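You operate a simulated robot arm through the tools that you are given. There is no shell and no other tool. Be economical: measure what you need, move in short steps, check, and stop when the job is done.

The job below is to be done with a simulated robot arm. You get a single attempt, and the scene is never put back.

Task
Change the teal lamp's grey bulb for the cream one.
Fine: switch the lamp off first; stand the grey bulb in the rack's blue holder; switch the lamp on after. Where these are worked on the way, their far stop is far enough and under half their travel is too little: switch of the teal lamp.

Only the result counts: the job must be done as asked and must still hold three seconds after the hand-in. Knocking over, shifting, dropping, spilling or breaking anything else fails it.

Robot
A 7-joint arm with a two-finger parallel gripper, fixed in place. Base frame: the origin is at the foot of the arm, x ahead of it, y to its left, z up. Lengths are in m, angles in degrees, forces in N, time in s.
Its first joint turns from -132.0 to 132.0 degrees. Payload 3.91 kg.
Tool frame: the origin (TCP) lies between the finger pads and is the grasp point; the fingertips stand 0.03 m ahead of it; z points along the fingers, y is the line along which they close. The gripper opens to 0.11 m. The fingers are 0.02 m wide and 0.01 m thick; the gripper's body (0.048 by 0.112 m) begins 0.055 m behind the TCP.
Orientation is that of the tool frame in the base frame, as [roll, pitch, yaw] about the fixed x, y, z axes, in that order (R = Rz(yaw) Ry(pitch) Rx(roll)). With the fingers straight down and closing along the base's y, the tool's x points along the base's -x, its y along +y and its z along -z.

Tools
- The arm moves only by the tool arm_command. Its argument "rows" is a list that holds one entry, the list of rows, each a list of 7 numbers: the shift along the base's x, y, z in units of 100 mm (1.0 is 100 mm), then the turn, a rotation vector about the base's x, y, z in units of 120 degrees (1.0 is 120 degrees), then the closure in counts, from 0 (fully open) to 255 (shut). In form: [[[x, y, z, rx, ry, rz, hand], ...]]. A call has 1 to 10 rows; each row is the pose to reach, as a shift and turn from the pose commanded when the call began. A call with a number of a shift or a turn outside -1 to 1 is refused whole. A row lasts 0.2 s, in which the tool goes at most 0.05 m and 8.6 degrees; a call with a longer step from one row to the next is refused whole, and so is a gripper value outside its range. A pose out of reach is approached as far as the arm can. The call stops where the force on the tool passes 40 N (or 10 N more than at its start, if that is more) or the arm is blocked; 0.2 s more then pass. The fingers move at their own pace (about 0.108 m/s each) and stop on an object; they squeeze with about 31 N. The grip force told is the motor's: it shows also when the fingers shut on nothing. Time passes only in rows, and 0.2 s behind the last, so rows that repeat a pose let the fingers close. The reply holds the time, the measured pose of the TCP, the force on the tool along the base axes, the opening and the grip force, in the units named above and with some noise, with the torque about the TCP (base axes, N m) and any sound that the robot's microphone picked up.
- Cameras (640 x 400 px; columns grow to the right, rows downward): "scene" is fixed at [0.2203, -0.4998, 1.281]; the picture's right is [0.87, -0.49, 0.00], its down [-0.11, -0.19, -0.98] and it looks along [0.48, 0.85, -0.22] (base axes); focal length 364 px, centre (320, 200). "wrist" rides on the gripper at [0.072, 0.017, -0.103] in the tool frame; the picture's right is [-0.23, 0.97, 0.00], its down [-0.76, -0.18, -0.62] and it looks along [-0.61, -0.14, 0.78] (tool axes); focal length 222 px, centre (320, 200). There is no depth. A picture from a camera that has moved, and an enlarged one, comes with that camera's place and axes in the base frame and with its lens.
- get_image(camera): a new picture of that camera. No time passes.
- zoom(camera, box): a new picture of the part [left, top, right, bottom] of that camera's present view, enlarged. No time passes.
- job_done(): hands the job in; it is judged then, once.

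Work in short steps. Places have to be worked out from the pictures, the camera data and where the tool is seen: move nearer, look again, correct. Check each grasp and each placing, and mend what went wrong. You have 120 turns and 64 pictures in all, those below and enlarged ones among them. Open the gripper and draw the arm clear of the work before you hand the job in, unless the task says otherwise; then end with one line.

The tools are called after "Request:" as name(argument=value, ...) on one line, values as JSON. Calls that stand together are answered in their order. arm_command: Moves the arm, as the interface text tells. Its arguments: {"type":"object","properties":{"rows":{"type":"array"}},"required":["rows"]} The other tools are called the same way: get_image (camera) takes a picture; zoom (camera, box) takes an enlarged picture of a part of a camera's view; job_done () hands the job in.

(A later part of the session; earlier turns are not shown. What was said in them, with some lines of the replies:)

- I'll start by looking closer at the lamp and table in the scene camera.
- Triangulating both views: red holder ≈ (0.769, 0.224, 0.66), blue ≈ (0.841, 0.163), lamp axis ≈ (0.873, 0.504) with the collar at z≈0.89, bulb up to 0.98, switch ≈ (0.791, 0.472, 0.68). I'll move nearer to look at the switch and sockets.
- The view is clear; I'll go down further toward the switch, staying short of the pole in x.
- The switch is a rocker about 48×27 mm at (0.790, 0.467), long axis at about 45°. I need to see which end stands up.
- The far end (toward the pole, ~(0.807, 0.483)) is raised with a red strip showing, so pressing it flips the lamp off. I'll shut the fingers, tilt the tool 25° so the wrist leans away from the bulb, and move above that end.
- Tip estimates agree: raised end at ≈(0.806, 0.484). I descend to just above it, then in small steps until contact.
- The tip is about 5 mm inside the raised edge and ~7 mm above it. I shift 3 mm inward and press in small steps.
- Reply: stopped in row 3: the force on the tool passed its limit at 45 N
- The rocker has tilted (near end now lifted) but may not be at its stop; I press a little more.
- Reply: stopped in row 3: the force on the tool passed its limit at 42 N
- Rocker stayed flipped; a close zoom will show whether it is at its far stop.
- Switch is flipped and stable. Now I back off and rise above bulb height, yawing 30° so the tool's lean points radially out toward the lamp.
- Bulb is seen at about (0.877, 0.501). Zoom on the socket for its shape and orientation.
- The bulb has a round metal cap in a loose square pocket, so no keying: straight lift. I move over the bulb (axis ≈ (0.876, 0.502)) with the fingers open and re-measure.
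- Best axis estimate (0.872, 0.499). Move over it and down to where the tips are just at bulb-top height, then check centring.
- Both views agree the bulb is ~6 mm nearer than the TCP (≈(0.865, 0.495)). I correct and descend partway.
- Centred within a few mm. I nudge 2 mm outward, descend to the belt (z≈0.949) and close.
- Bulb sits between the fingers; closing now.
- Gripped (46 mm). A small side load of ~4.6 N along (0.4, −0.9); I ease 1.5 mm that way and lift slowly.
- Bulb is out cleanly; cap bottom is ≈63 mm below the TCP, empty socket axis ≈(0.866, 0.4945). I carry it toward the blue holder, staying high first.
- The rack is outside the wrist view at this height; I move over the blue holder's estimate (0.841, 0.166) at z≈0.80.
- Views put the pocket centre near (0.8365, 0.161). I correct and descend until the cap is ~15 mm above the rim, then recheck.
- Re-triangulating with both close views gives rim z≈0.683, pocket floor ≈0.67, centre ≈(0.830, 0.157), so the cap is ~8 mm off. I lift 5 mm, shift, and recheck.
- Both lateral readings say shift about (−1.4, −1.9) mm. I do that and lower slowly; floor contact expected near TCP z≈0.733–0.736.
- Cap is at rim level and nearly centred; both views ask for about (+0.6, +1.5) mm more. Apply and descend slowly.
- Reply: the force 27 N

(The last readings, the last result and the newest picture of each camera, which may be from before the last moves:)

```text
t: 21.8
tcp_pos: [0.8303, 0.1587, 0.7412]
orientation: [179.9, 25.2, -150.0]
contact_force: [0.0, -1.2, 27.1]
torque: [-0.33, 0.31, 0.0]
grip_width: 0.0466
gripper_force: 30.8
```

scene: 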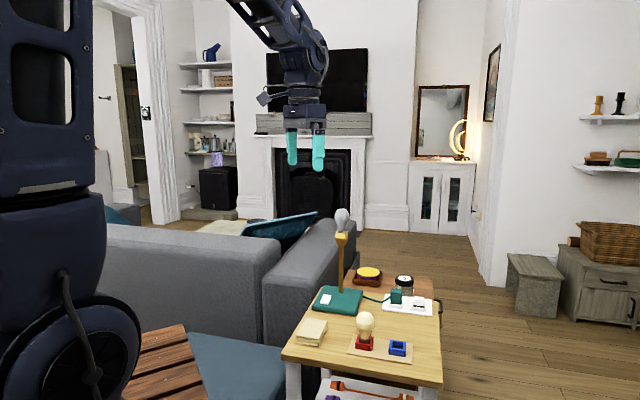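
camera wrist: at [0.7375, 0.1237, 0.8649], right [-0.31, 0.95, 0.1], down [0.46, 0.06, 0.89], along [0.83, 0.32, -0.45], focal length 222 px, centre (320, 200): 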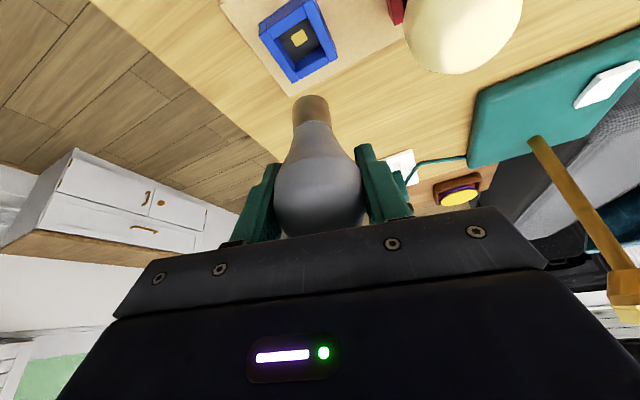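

27 N upward at TCP z 0.741; check whether the cap is in the pocket or on the rim.

Request:
zoom(camera="scene", box=[376, 324, 416, 360])

Request:
zoom(camera="wrist", box=[260, 30, 360, 130])

```text
11.11 times, centred on (396, 342) of scene
camera zoom: at [0.2203, -0.4998, 1.281], right [0.87, -0.49, 0.0], down [-0.11, -0.19, -0.98], along [0.48, 0.85, -0.22], focal length 4043 px, centre (-524, -1378)
```

zoom: 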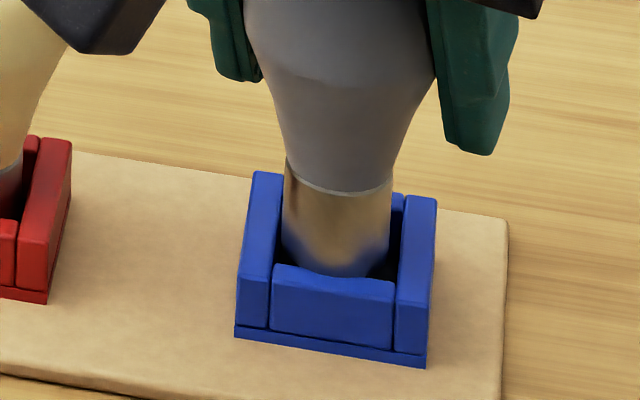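

```text
4.00 times, centred on (310, 80) of wrist
camera zoom: at [0.7276, 0.1167, 0.8043], right [-0.31, 0.95, 0.1], down [0.45, 0.06, 0.89], along [0.84, 0.32, -0.45], focal length 888 px, centre (360, 680)
```

zoom: 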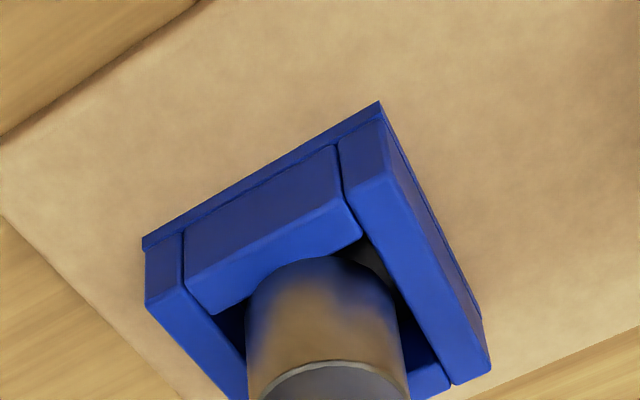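

The cap rests on the camera-side (−e2) wall. I lift 6 mm and shift 2.5 mm toward +e2.

Request:
arm_command(rows=[[[0, 0, 0.1, 0, 0, 0, 255], [0.02, 0.018, 0.14, 0, 0, 0, 255], [0.02, 0.018, 0.14, 0, 0, 0, 255], [0.02, 0.018, 0.14, 0, 0, 0, 255]]])

Request:
zoom(camera="wrist", box=[260, 30, 360, 130])

Request:
zoom(camera="scene", box=[376, 308, 416, 360])

```text
t: 22.8
tcp_pos: [0.8319, 0.1587, 0.7517]
orientation: [179.9, 25.1, -150.0]
contact_force: [0.5, 0.1, 0.2]
torque: [0.02, -0.04, -0.01]
grip_width: 0.046
gripper_force: 31.0
```

```text
4.00 times, centred on (310, 80) of wrist
camera zoom: at [0.7292, 0.1173, 0.8161], right [-0.31, 0.95, 0.1], down [0.46, 0.06, 0.89], along [0.83, 0.32, -0.45], focal length 888 px, centre (360, 680)
```

zoom: 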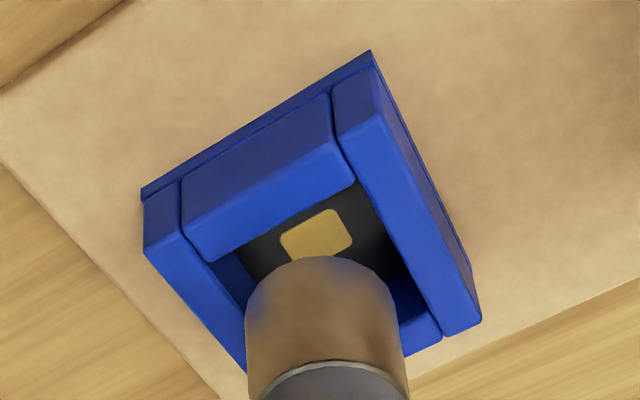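

```text
7.69 times, centred on (396, 334) of scene
camera zoom: at [0.2203, -0.4998, 1.281], right [0.87, -0.49, 0.0], down [-0.11, -0.19, -0.98], along [0.48, 0.85, -0.22], focal length 2799 px, centre (-265, -831)
```

zoom: 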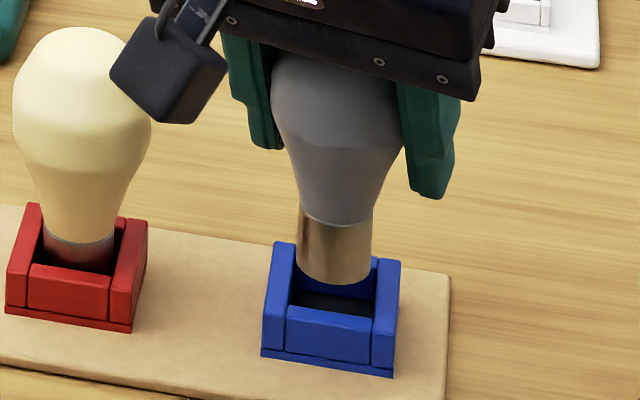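

Perspective-corrected, the cap is now within ~1.5 mm of centre, maybe 1 mm short in +e2. I nudge and try lowering again.

Request:
arm_command(rows=[[[0.006, 0.01, -0.03, 0, 0, 0, 255], [0.006, 0.01, -0.06, 0, 0, 0, 255], [0.006, 0.01, -0.08, 0, 0, 0, 255], [0.006, 0.01, -0.1, 0, 0, 0, 255], [0.006, 0.01, -0.115, 0, 0, 0, 255]]])

```text
t: 24.0
tcp_pos: [0.8327, 0.1596, 0.7401]
orientation: [179.9, 25.1, -150.1]
contact_force: [0.6, -0.2, -0.5]
torque: [0.0, -0.02, 0.0]
grip_width: 0.0459
gripper_force: 31.5
```

No contact below the earlier rim height, so the cap is entering the pocket. Continue down.

Request:
arm_command(rows=[[[0, 0, -0.02, 0, 0, 0, 255], [0, 0, -0.04, 0, 0, 0, 255], [0, 0, -0.06, 0, 0, 0, 255], [0, 0, -0.08, 0, 0, 0, 255], [0, 0, -0.1, 0, 0, 0, 255]]])

```text
t: 25.2
tcp_pos: [0.8335, 0.1604, 0.7306]
orientation: [179.8, 25.1, -150.2]
contact_force: [-0.6, 0.0, -0.1]
torque: [0.0, -0.01, -0.01]
grip_width: 0.0459
gripper_force: 31.1
```

Still free; keep lowering in small steps to the floor.

Request:
arm_command(rows=[[[0, 0, -0.015, 0, 0, 0, 255], [0, 0, -0.03, 0, 0, 0, 255], [0, 0, -0.045, 0, 0, 0, 255], [0, 0, -0.06, 0, 0, 0, 255], [0, 0, -0.075, 0, 0, 0, 255]]])

Request:
zoom(camera="scene", box=[336, 300, 436, 370])

```text
t: 26.4
tcp_pos: [0.8337, 0.1606, 0.7253]
orientation: [179.9, 25.3, -150.1]
contact_force: [-2.5, -2.4, 28.9]
torque: [-0.05, 0.0, 0.01]
grip_width: 0.046
gripper_force: 30.9
```

```text
5.71 times, centred on (386, 335) of scene
camera zoom: at [0.2203, -0.4998, 1.281], right [0.87, -0.49, 0.0], down [-0.11, -0.19, -0.98], along [0.48, 0.85, -0.22], focal length 2079 px, centre (-57, -571)
```

zoom: 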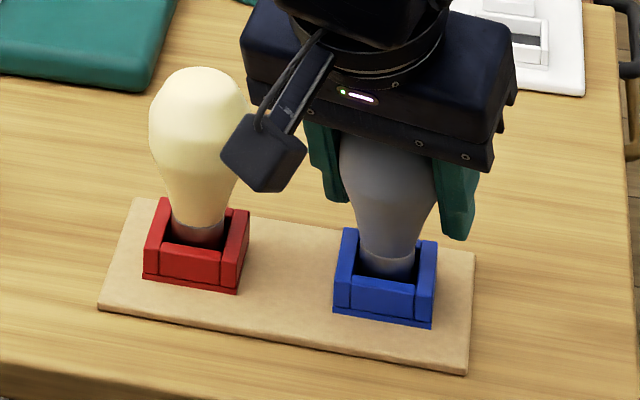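

Seated on the floor (z 0.725). Relax slightly, open moderately and lift straight up.

Request:
arm_command(rows=[[[0, 0, 0.01, 0, 0, 0, 255], [0, 0, 0.01, 0, 0, 0, 130], [0, 0, 0.01, 0, 0, 0, 85], [0, 0, 0.01, 0, 0, 0, 85], [0, 0, 0.2, 0, 0, 0, 85], [0, 0, 0.55, 0, 0, 0, 85], [0, 0, 0.9, 0, 0, 0, 85]]])

Request:
get_image(camera="wrist")

Request:
zoom(camera="scene", box=[336, 290, 436, 370])

```text
t: 28.0
tcp_pos: [0.8331, 0.16, 0.8141]
orientation: [179.8, 25.1, -150.1]
contact_force: [0.9, 0.2, -0.8]
torque: [-0.01, -0.03, -0.01]
grip_width: 0.0734
gripper_force: 0.1
```

```text
15 pictures are left
camera wrist: at [0.7306, 0.1175, 0.8783], right [-0.31, 0.95, 0.1], down [0.46, 0.06, 0.89], along [0.83, 0.32, -0.45], focal length 222 px, centre (320, 200)
```

wrist: 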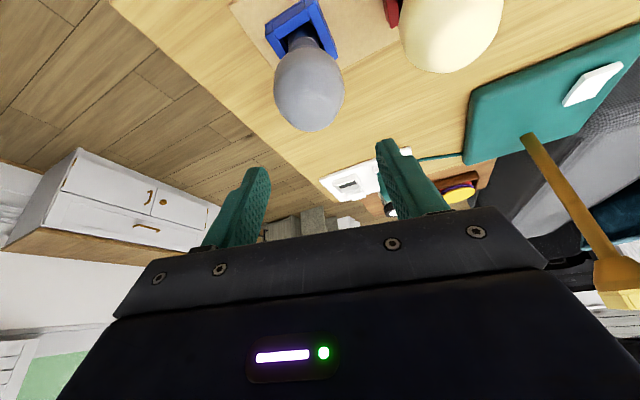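

```text
5.00 times, centred on (386, 330) of scene
camera zoom: at [0.2203, -0.4998, 1.281], right [0.87, -0.49, 0.0], down [-0.11, -0.19, -0.98], along [0.48, 0.85, -0.22], focal length 1819 px, centre (-10, -450)
```

zoom: 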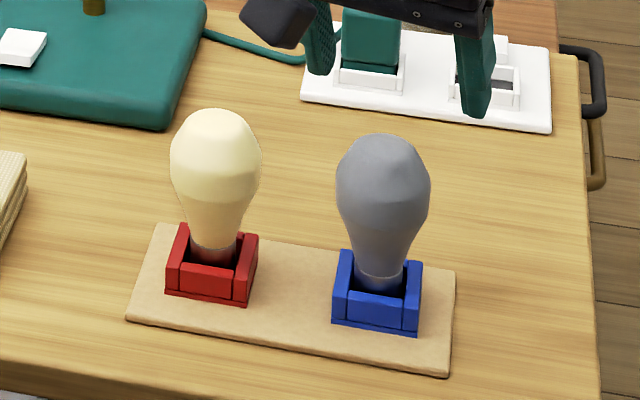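

Grey bulb stands in the blue holder. By relative measurement the cream bulb is at ≈(0.769, 0.2245), with the same belt height z≈0.726. I move above it and check.

Request:
arm_command(rows=[[[-0.3, 0.3, 0, 0, 0, 0, 88], [-0.64, 0.645, 0, 0, 0, 0, 88], [-0.64, 0.645, -0.3, 0, 0, 0, 88]]])

Request:
get_image(camera="wrist")

```text
t: 28.8
tcp_pos: [0.7685, 0.2253, 0.7846]
orientation: [179.9, 25.2, -150.2]
contact_force: [-0.2, -0.6, 0.7]
torque: [0.0, 0.02, 0.03]
grip_width: 0.0721
gripper_force: 0.1
```

```text
13 pictures are left
camera wrist: at [0.6653, 0.1835, 0.8487], right [-0.31, 0.95, 0.1], down [0.46, 0.06, 0.89], along [0.83, 0.32, -0.45], focal length 222 px, centre (320, 200)
```

wrist: 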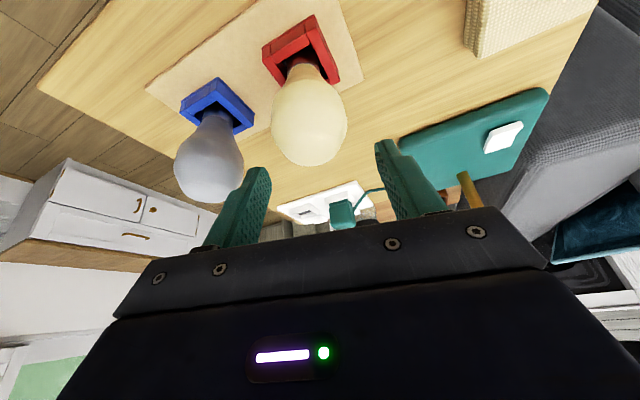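

Cream bulb is centred within ~2 mm. Descend to belt height, nudging 1 mm in −y.

Request:
arm_command(rows=[[[0, -0.01, -0.2, 0, 0, 0, 88], [0, -0.01, -0.4, 0, 0, 0, 88], [0, -0.01, -0.59, 0, 0, 0, 88]]])

Request:
get_image(camera="wrist")

```text
t: 29.6
tcp_pos: [0.77, 0.224, 0.7261]
orientation: [179.9, 25.2, -150.1]
contact_force: [0.3, -0.3, 0.4]
torque: [-0.01, 0.0, -0.03]
grip_width: 0.072
gripper_force: 0.1
```

```text
12 pictures are left
camera wrist: at [0.6656, 0.1819, 0.7892], right [-0.31, 0.95, 0.1], down [0.46, 0.06, 0.89], along [0.83, 0.32, -0.45], focal length 222 px, centre (320, 200)
```

wrist: 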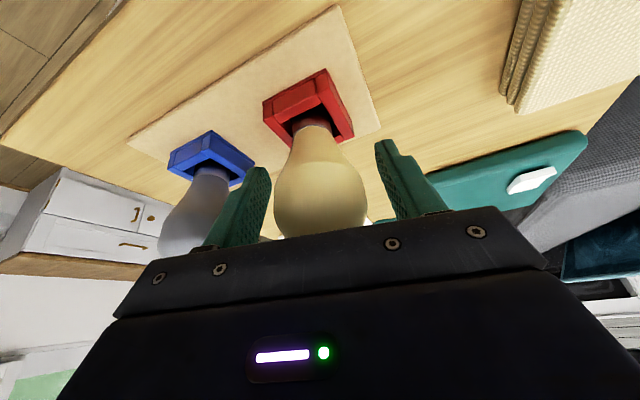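

Alignment is the same as for the grey bulb. Close and check.

Request:
arm_command(rows=[[[0, 0, 0, 0, 0, 0, 130], [0, 0, 0, 0, 0, 0, 255], [0, 0, 0, 0, 0, 0, 255], [0, 0, 0, 0, 0, 0, 255]]])

```text
t: 30.6
tcp_pos: [0.7681, 0.2235, 0.7252]
orientation: [179.9, 25.1, -150.1]
contact_force: [0.1, 0.5, -0.6]
torque: [0.06, 0.01, -0.03]
grip_width: 0.0464
gripper_force: 31.0
```

Gripped with no side load. Lift straight up.

Request:
arm_command(rows=[[[0, 0, 0.05, 0, 0, 0, 255], [0, 0, 0.12, 0, 0, 0, 255], [0, 0, 0.25, 0, 0, 0, 255], [0, 0, 0.6, 0, 0, 0, 255], [0, 0, 1.0, 0, 0, 0, 255]]])

Request:
arm_command(rows=[[[0, 0, 0.45, 0, 0, 0, 255], [0, 0, 0.9, 0, 0, 0, 255]]])

Request:
arm_command(rows=[[[0, 0, 0.45, 0, 0, 0, 255], [0, 0, 0.9, 0, 0, 0, 255]]])

Request:
get_image(camera="scene")

```text
t: 31.8
tcp_pos: [0.7679, 0.2237, 0.8239]
orientation: [179.9, 25.0, -150.1]
contact_force: [0.6, -0.5, -0.5]
torque: [0.02, 0.04, -0.02]
grip_width: 0.0462
gripper_force: 30.7
```

```text
t: 32.4
tcp_pos: [0.7685, 0.2234, 0.9141]
orientation: [179.7, 25.1, -150.1]
contact_force: [0.1, -0.2, -1.9]
torque: [0.02, -0.02, 0.0]
grip_width: 0.0464
gripper_force: 31.0
```

```text
t: 33.0
tcp_pos: [0.7701, 0.2222, 1.007]
orientation: [179.9, 25.0, -150.1]
contact_force: [0.1, -0.3, -2.0]
torque: [-0.03, 0.0, 0.02]
grip_width: 0.0463
gripper_force: 31.0
```

```text
11 pictures are left
```

scene: 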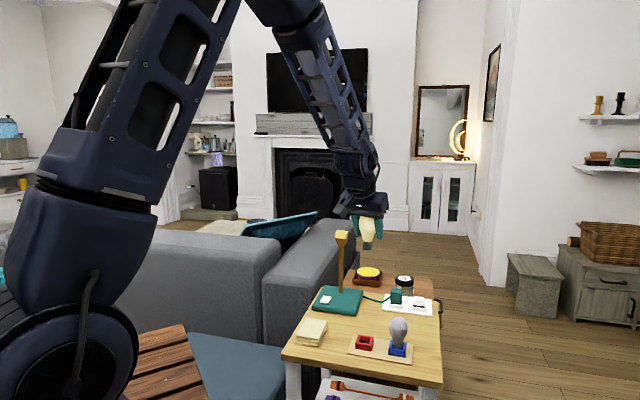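

Cream is in hand. Carry it above the lamp socket to (0.866, 0.495, ~1.01).

Request:
arm_command(rows=[[[0.12, 0.33, 0.1, 0, 0, 0, 255], [0.24, 0.66, 0.1, 0, 0, 0, 255], [0.36, 1.0, 0.1, 0, 0, 0, 255]]])

Request:
arm_command(rows=[[[0.12, 0.33, 0, 0, 0, 0, 255], [0.24, 0.66, 0, 0, 0, 0, 255], [0.36, 1.0, 0, 0, 0, 0, 255]]])

Request:
arm_command(rows=[[[0.12, 0.33, 0, 0, 0, 0, 255], [0.25, 0.72, 0, 0, 0, 0, 255], [0.25, 0.72, 0, 0, 0, 0, 255]]])

```text
t: 33.8
tcp_pos: [0.8042, 0.3202, 1.0168]
orientation: [179.9, 25.2, -150.2]
contact_force: [0.7, -0.3, -0.8]
torque: [-0.01, 0.03, 0.0]
grip_width: 0.0462
gripper_force: 30.6
```

```text
t: 34.6
tcp_pos: [0.8417, 0.4235, 1.0137]
orientation: [179.9, 25.0, -150.0]
contact_force: [-0.2, -0.9, -0.6]
torque: [0.04, 0.01, 0.03]
grip_width: 0.046
gripper_force: 31.4
```

```text
t: 35.4
tcp_pos: [0.8677, 0.4961, 1.0125]
orientation: [180.0, 25.1, -150.2]
contact_force: [0.4, -0.3, -0.5]
torque: [-0.01, -0.01, -0.02]
grip_width: 0.0461
gripper_force: 30.9
```

Lower to ~5 mm above the collar rim (TCP≈0.970) and inspect alignment.

Request:
arm_command(rows=[[[-0.01, -0.01, -0.2, 0, 0, 0, 255], [-0.01, -0.01, -0.41, 0, 0, 0, 255], [-0.01, -0.01, -0.41, 0, 0, 0, 255]]])

Request:
zoom(camera="wrist", box=[260, 30, 360, 130])

Request:
zoom(camera="scene", box=[322, 208, 362, 246])

```text
t: 36.2
tcp_pos: [0.8665, 0.4938, 0.9739]
orientation: [179.9, 25.2, -150.1]
contact_force: [0.0, 0.5, 0.5]
torque: [0.02, 0.02, -0.02]
grip_width: 0.0463
gripper_force: 31.4
```

```text
4.00 times, centred on (310, 80) of wrist
camera zoom: at [0.7634, 0.4524, 1.0377], right [-0.31, 0.95, 0.1], down [0.46, 0.06, 0.89], along [0.83, 0.32, -0.45], focal length 888 px, centre (360, 680)
```

zoom: 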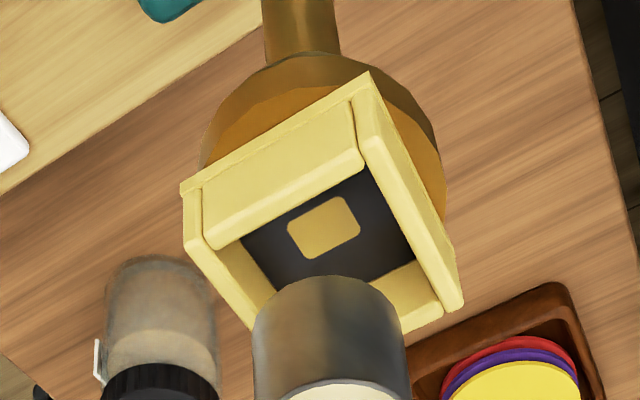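

```text
10.53 times, centred on (342, 227) of scene
camera zoom: at [0.2203, -0.4998, 1.281], right [0.87, -0.49, 0.0], down [-0.11, -0.19, -0.98], along [0.48, 0.85, -0.22], focal length 3830 px, centre (88, -84)
```

zoom: 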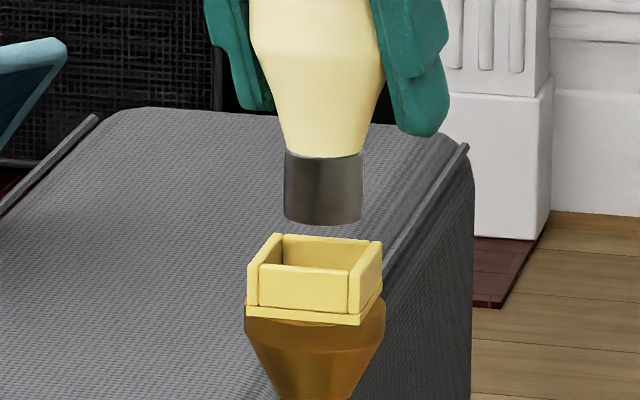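

Both cameras indicate the cap is ~3 mm too far outward in x. I shift (−3, +0.5) mm, lower to just above the rim, and recheck.

Request:
arm_command(rows=[[[-0.03, 0.005, 0, 0, 0, 0, 255], [-0.03, 0.005, -0.05, 0, 0, 0, 255], [-0.03, 0.005, -0.09, 0, 0, 0, 255], [-0.03, 0.005, -0.09, 0, 0, 0, 255]]])

Request:
zoom(camera="wrist", box=[260, 30, 360, 130])

Request:
zoom(camera="scene", box=[322, 208, 362, 246])

```text
t: 37.2
tcp_pos: [0.8617, 0.4953, 0.9659]
orientation: [179.9, 25.0, -150.1]
contact_force: [0.2, 0.3, 0.0]
torque: [-0.02, -0.01, -0.01]
grip_width: 0.0463
gripper_force: 30.9
```

```text
4.00 times, centred on (310, 80) of wrist
camera zoom: at [0.7592, 0.4537, 1.0292], right [-0.31, 0.95, 0.1], down [0.46, 0.06, 0.89], along [0.83, 0.32, -0.45], focal length 888 px, centre (360, 680)
```

zoom: 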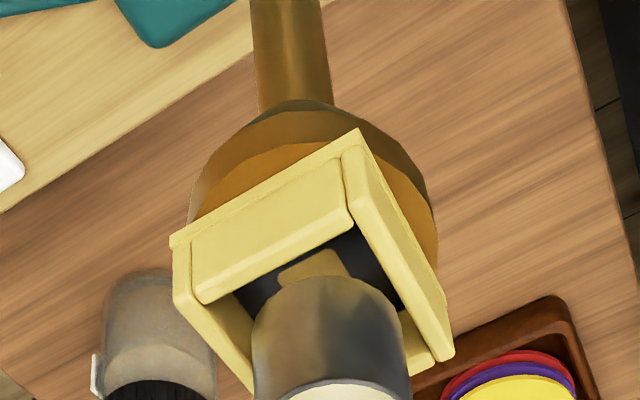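

```text
10.53 times, centred on (342, 227) of scene
camera zoom: at [0.2203, -0.4998, 1.281], right [0.87, -0.49, 0.0], down [-0.11, -0.19, -0.98], along [0.48, 0.85, -0.22], focal length 3830 px, centre (88, -84)
```

zoom: 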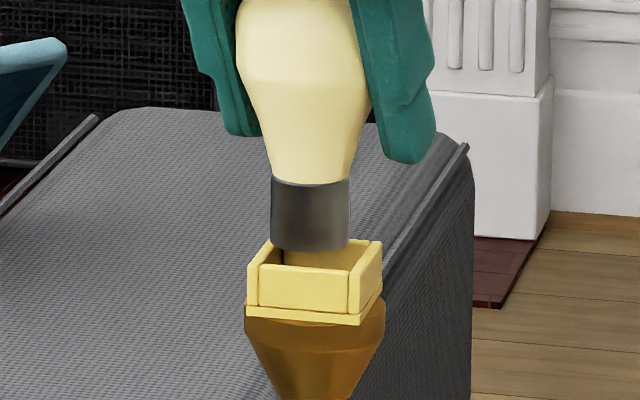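

Now slightly overshot: both views suggest about +1.5 mm in x. Apply and lower gently.

Request:
arm_command(rows=[[[0.015, -0.002, 0, 0, 0, 0, 255], [0.015, -0.002, -0.03, 0, 0, 0, 255], [0.015, -0.002, -0.05, 0, 0, 0, 255], [0.015, -0.002, -0.07, 0, 0, 0, 255], [0.015, -0.002, -0.09, 0, 0, 0, 255]]])

```text
t: 38.4
tcp_pos: [0.8629, 0.4952, 0.9564]
orientation: [179.9, 25.1, -150.1]
contact_force: [-0.2, 0.3, -0.2]
torque: [0.01, 0.01, 0.01]
grip_width: 0.0463
gripper_force: 30.4
```

No contact with the cap bottom below rim level: it is entering. Continue.

Request:
arm_command(rows=[[[0, 0, -0.015, 0, 0, 0, 255], [0, 0, -0.03, 0, 0, 0, 255], [0, 0, -0.045, 0, 0, 0, 255], [0, 0, -0.06, 0, 0, 0, 255], [0, 0, -0.075, 0, 0, 0, 255]]])

```text
t: 39.6
tcp_pos: [0.8639, 0.4937, 0.9488]
orientation: [179.9, 25.1, -150.1]
contact_force: [-0.1, 0.1, -0.1]
torque: [0.01, -0.04, 0.0]
grip_width: 0.046
gripper_force: 31.1
```

Request:
arm_command(rows=[[[0, 0, -0.012, 0, 0, 0, 255], [0, 0, -0.024, 0, 0, 0, 255], [0, 0, -0.036, 0, 0, 0, 255], [0, 0, -0.048, 0, 0, 0, 255]]])

Request:
zoom(camera="scene", box=[322, 200, 362, 246])

```text
t: 40.6
tcp_pos: [0.864, 0.496, 0.9465]
orientation: [179.8, 25.4, -150.1]
contact_force: [-6.0, 0.5, 29.5]
torque: [-0.06, 0.09, -0.34]
grip_width: 0.0462
gripper_force: 30.5
```

```text
8.70 times, centred on (342, 223) of scene
camera zoom: at [0.2203, -0.4998, 1.281], right [0.87, -0.49, 0.0], down [-0.11, -0.19, -0.98], along [0.48, 0.85, -0.22], focal length 3164 px, centre (129, -0)
```

zoom: 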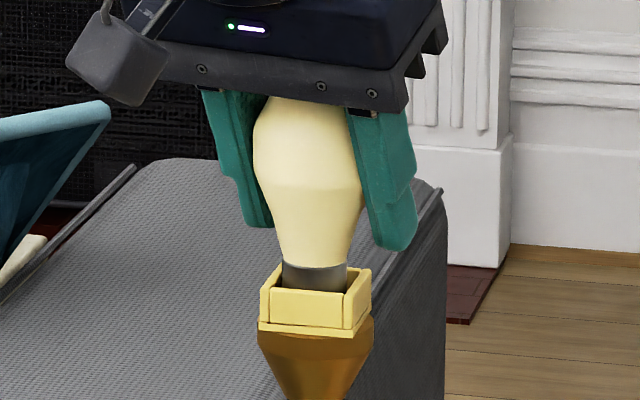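

Seated on the socket floor (29 N, collar/cap look same as the original bulb). Relax, open and lift straight up.

Request:
arm_command(rows=[[[0, 0, 0.015, 0, 0, 0, 255], [0, 0, 0.015, 0, 0, 0, 150], [0, 0, 0.015, 0, 0, 0, 70], [0, 0, 0.015, 0, 0, 0, 50], [0, 0, 0.3, 0, 0, 0, 50], [0, 0, 0.65, 0, 0, 0, 50], [0, 0, 1.0, 0, 0, 0, 50]]])

Request:
zoom(camera="scene", box=[290, 180, 430, 360])

```text
t: 42.2
tcp_pos: [0.8622, 0.4952, 1.0434]
orientation: [179.9, 25.2, -150.1]
contact_force: [-0.2, 0.3, -0.4]
torque: [0.04, -0.03, 0.0]
grip_width: 0.0884
gripper_force: 0.0
```

```text
2.22 times, centred on (360, 270) of scene
camera zoom: at [0.2203, -0.4998, 1.281], right [0.87, -0.49, 0.0], down [-0.11, -0.19, -0.98], along [0.48, 0.85, -0.22], focal length 808 px, centre (231, 44)
```

zoom: 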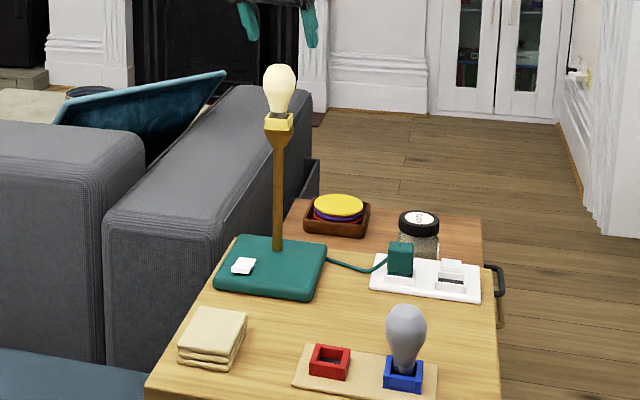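

Cream bulb stands in the lamp. Quick zoom to see whether it is glowing, to confirm the switch state.

Request:
zoom(camera="scene", box=[312, 200, 372, 310])

```text
3.64 times, centred on (342, 255) of scene
camera zoom: at [0.2203, -0.4998, 1.281], right [0.87, -0.49, 0.0], down [-0.11, -0.19, -0.98], along [0.48, 0.85, -0.22], focal length 1323 px, centre (240, 0)
```

zoom: 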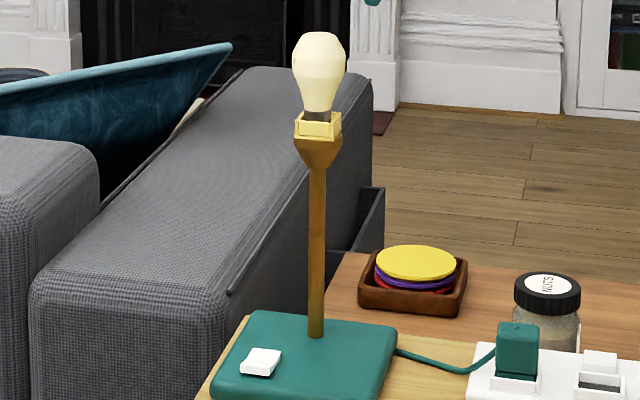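

The lamp is dark, so it's off. Now I'll close the fingers and go above the near, raised end of the rocker (TCP target ≈(0.769, 0.452)).

Request:
arm_command(rows=[[[-0.4, -0.18, 0, 0, 0, 0, 50], [-0.8, -0.37, 0, 0, 0, 0, 150], [-0.93, -0.43, -0.4, 0, 0, 0, 255], [-0.93, -0.43, -0.85, 0, 0, 0, 255]]])

Request:
arm_command(rows=[[[0, 0, -0.45, 0, 0, 0, 255], [0, 0, -0.9, 0, 0, 0, 255]]])

Request:
arm_command(rows=[[[0, 0, -0.45, 0, 0, 0, 255], [0, 0, -0.9, 0, 0, 0, 255], [0, 0, -0.9, 0, 0, 0, 255]]])

Request:
zoom(camera="wrist", box=[220, 0, 420, 200])

```text
t: 43.2
tcp_pos: [0.7715, 0.4501, 0.9586]
orientation: [179.9, 25.1, -150.1]
contact_force: [-0.3, 0.0, 0.3]
torque: [0.01, 0.0, -0.01]
grip_width: 0.0
gripper_force: 30.6
```

```text
t: 43.8
tcp_pos: [0.7707, 0.4505, 0.8699]
orientation: [179.8, 25.3, -150.2]
contact_force: [-0.6, 1.0, 0.5]
torque: [-0.01, 0.0, 0.02]
grip_width: 0.0
gripper_force: 30.5
```

```text
t: 44.6
tcp_pos: [0.771, 0.4522, 0.7788]
orientation: [179.8, 25.2, -150.1]
contact_force: [0.2, 0.2, -0.2]
torque: [0.01, -0.01, 0.02]
grip_width: 0.0
gripper_force: 31.0
```

```text
2.00 times, centred on (320, 100) of wrist
camera zoom: at [0.6684, 0.4105, 0.8416], right [-0.31, 0.95, 0.1], down [0.46, 0.06, 0.89], along [0.83, 0.32, -0.45], focal length 444 px, centre (320, 400)
```

zoom: 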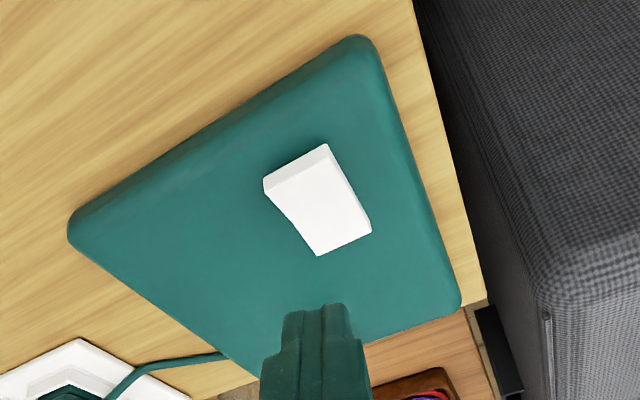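

Near edge measured at (0.7695, 0.4515); pressing point (0.774, 0.4556) needs TCP ≈(0.771, 0.4535). Descend and press in small steps.

Request:
arm_command(rows=[[[0, 0.015, -0.25, 0, 0, 0, 255], [0, 0.015, -0.48, 0, 0, 0, 255], [0, 0.015, -0.52, 0, 0, 0, 255], [0, 0.015, -0.55, 0, 0, 0, 255], [0, 0.015, -0.57, 0, 0, 0, 255], [0, 0.015, -0.59, 0, 0, 0, 255], [0, 0.015, -0.61, 0, 0, 0, 255]]])

```text
t: 46.3
tcp_pos: [0.7723, 0.4537, 0.7194]
orientation: [179.8, 25.3, -150.2]
contact_force: [-7.0, -4.7, 12.8]
torque: [-0.1, 0.15, -0.05]
grip_width: 0.0
gripper_force: 30.7
stopped in row 7: the force on the tool passed its limit at 42 N (the readings are from after the stop); the commanded pose is now the measured one
```

Force limit reached just like on the first press; one more small push, then retreat and check.

Request:
arm_command(rows=[[[0, 0, -0.01, 0, 0, 0, 255], [0, 0, -0.02, 0, 0, 0, 255], [0, 0, -0.03, 0, 0, 0, 255], [0, 0, -0.04, 0, 0, 0, 255]]])

Request:
arm_command(rows=[[[0, 0, 0.2, 0, 0, 0, 255], [-0.2, -0.1, 0.6, 0, 0, 0, 255], [-0.4, -0.2, 1.0, 0, 0, 0, 255]]])

Request:
zoom(camera="scene", box=[312, 200, 372, 310])

```text
t: 46.9
tcp_pos: [0.7727, 0.455, 0.72]
orientation: [179.8, 25.5, -150.4]
contact_force: [-6.1, -3.0, 12.9]
torque: [-0.04, 0.17, -0.11]
grip_width: 0.0
gripper_force: 30.7
stopped in row 2: the force on the tool passed its limit at 43 N (the readings are from after the stop); the commanded pose is now the measured one
```

```text
t: 47.7
tcp_pos: [0.7321, 0.4333, 0.8199]
orientation: [179.8, 25.4, -150.3]
contact_force: [0.4, -0.2, -0.1]
torque: [0.0, -0.04, 0.01]
grip_width: 0.0
gripper_force: 30.7
```

```text
3.64 times, centred on (342, 255) of scene
camera zoom: at [0.2203, -0.4998, 1.281], right [0.87, -0.49, 0.0], down [-0.11, -0.19, -0.98], along [0.48, 0.85, -0.22], focal length 1323 px, centre (240, 0)
```

zoom: 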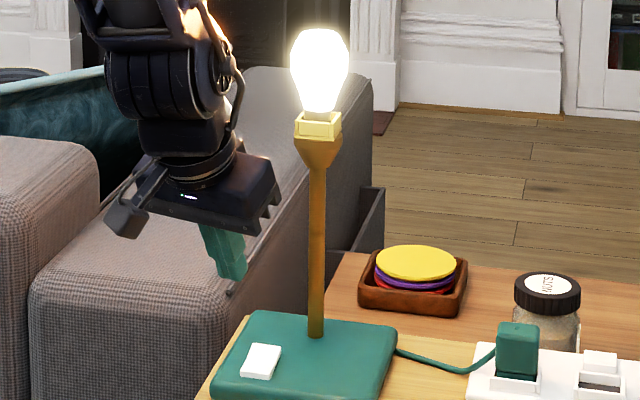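

The lamp is lit. I draw the arm clear, back and up, and open the gripper.

Request:
arm_command(rows=[[[-0.2, -0.1, 0.4, 0, 0, 0, 255], [-0.5, -0.3, 0.7, 0, 0, 0, 100], [-0.8, -0.5, 1.0, 0, 0, 0, 0]]])

Request:
arm_command(rows=[[[0, 0, 0.4, 0, 0, 0, 0], [0, 0, 0.8, 0, 0, 0, 0], [0, 0, 0.8, 0, 0, 0, 0]]])

Request:
get_image(camera="scene")

```text
t: 48.5
tcp_pos: [0.6494, 0.3835, 0.9173]
orientation: [179.8, 25.4, -150.2]
contact_force: [0.8, 0.0, -0.9]
torque: [-0.04, 0.01, 0.0]
grip_width: 0.1102
gripper_force: 0.0
```

```text
t: 49.3
tcp_pos: [0.6525, 0.3845, 0.9989]
orientation: [179.8, 25.4, -150.2]
contact_force: [-0.1, -0.5, 0.6]
torque: [-0.02, 0.02, -0.02]
grip_width: 0.1099
gripper_force: 0.0
```

```text
1 pictures are left
```

scene: 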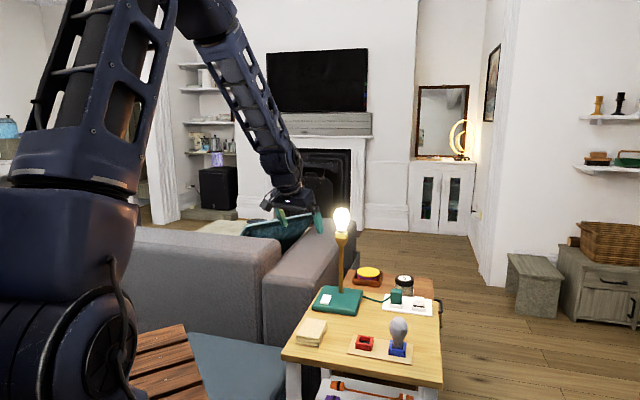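

The lamp is lit with the cream bulb, the grey bulb stands in the blue holder, the gripper is open and the arm is clear, so I hand the job in.

Request:
job_done()

```text
The job is handed in.
```

I swapped the bulbs: the cream bulb is in the teal lamp, which I switched off first and back on after (it's lit), and the grey bulb stands in the rack's blue holder.
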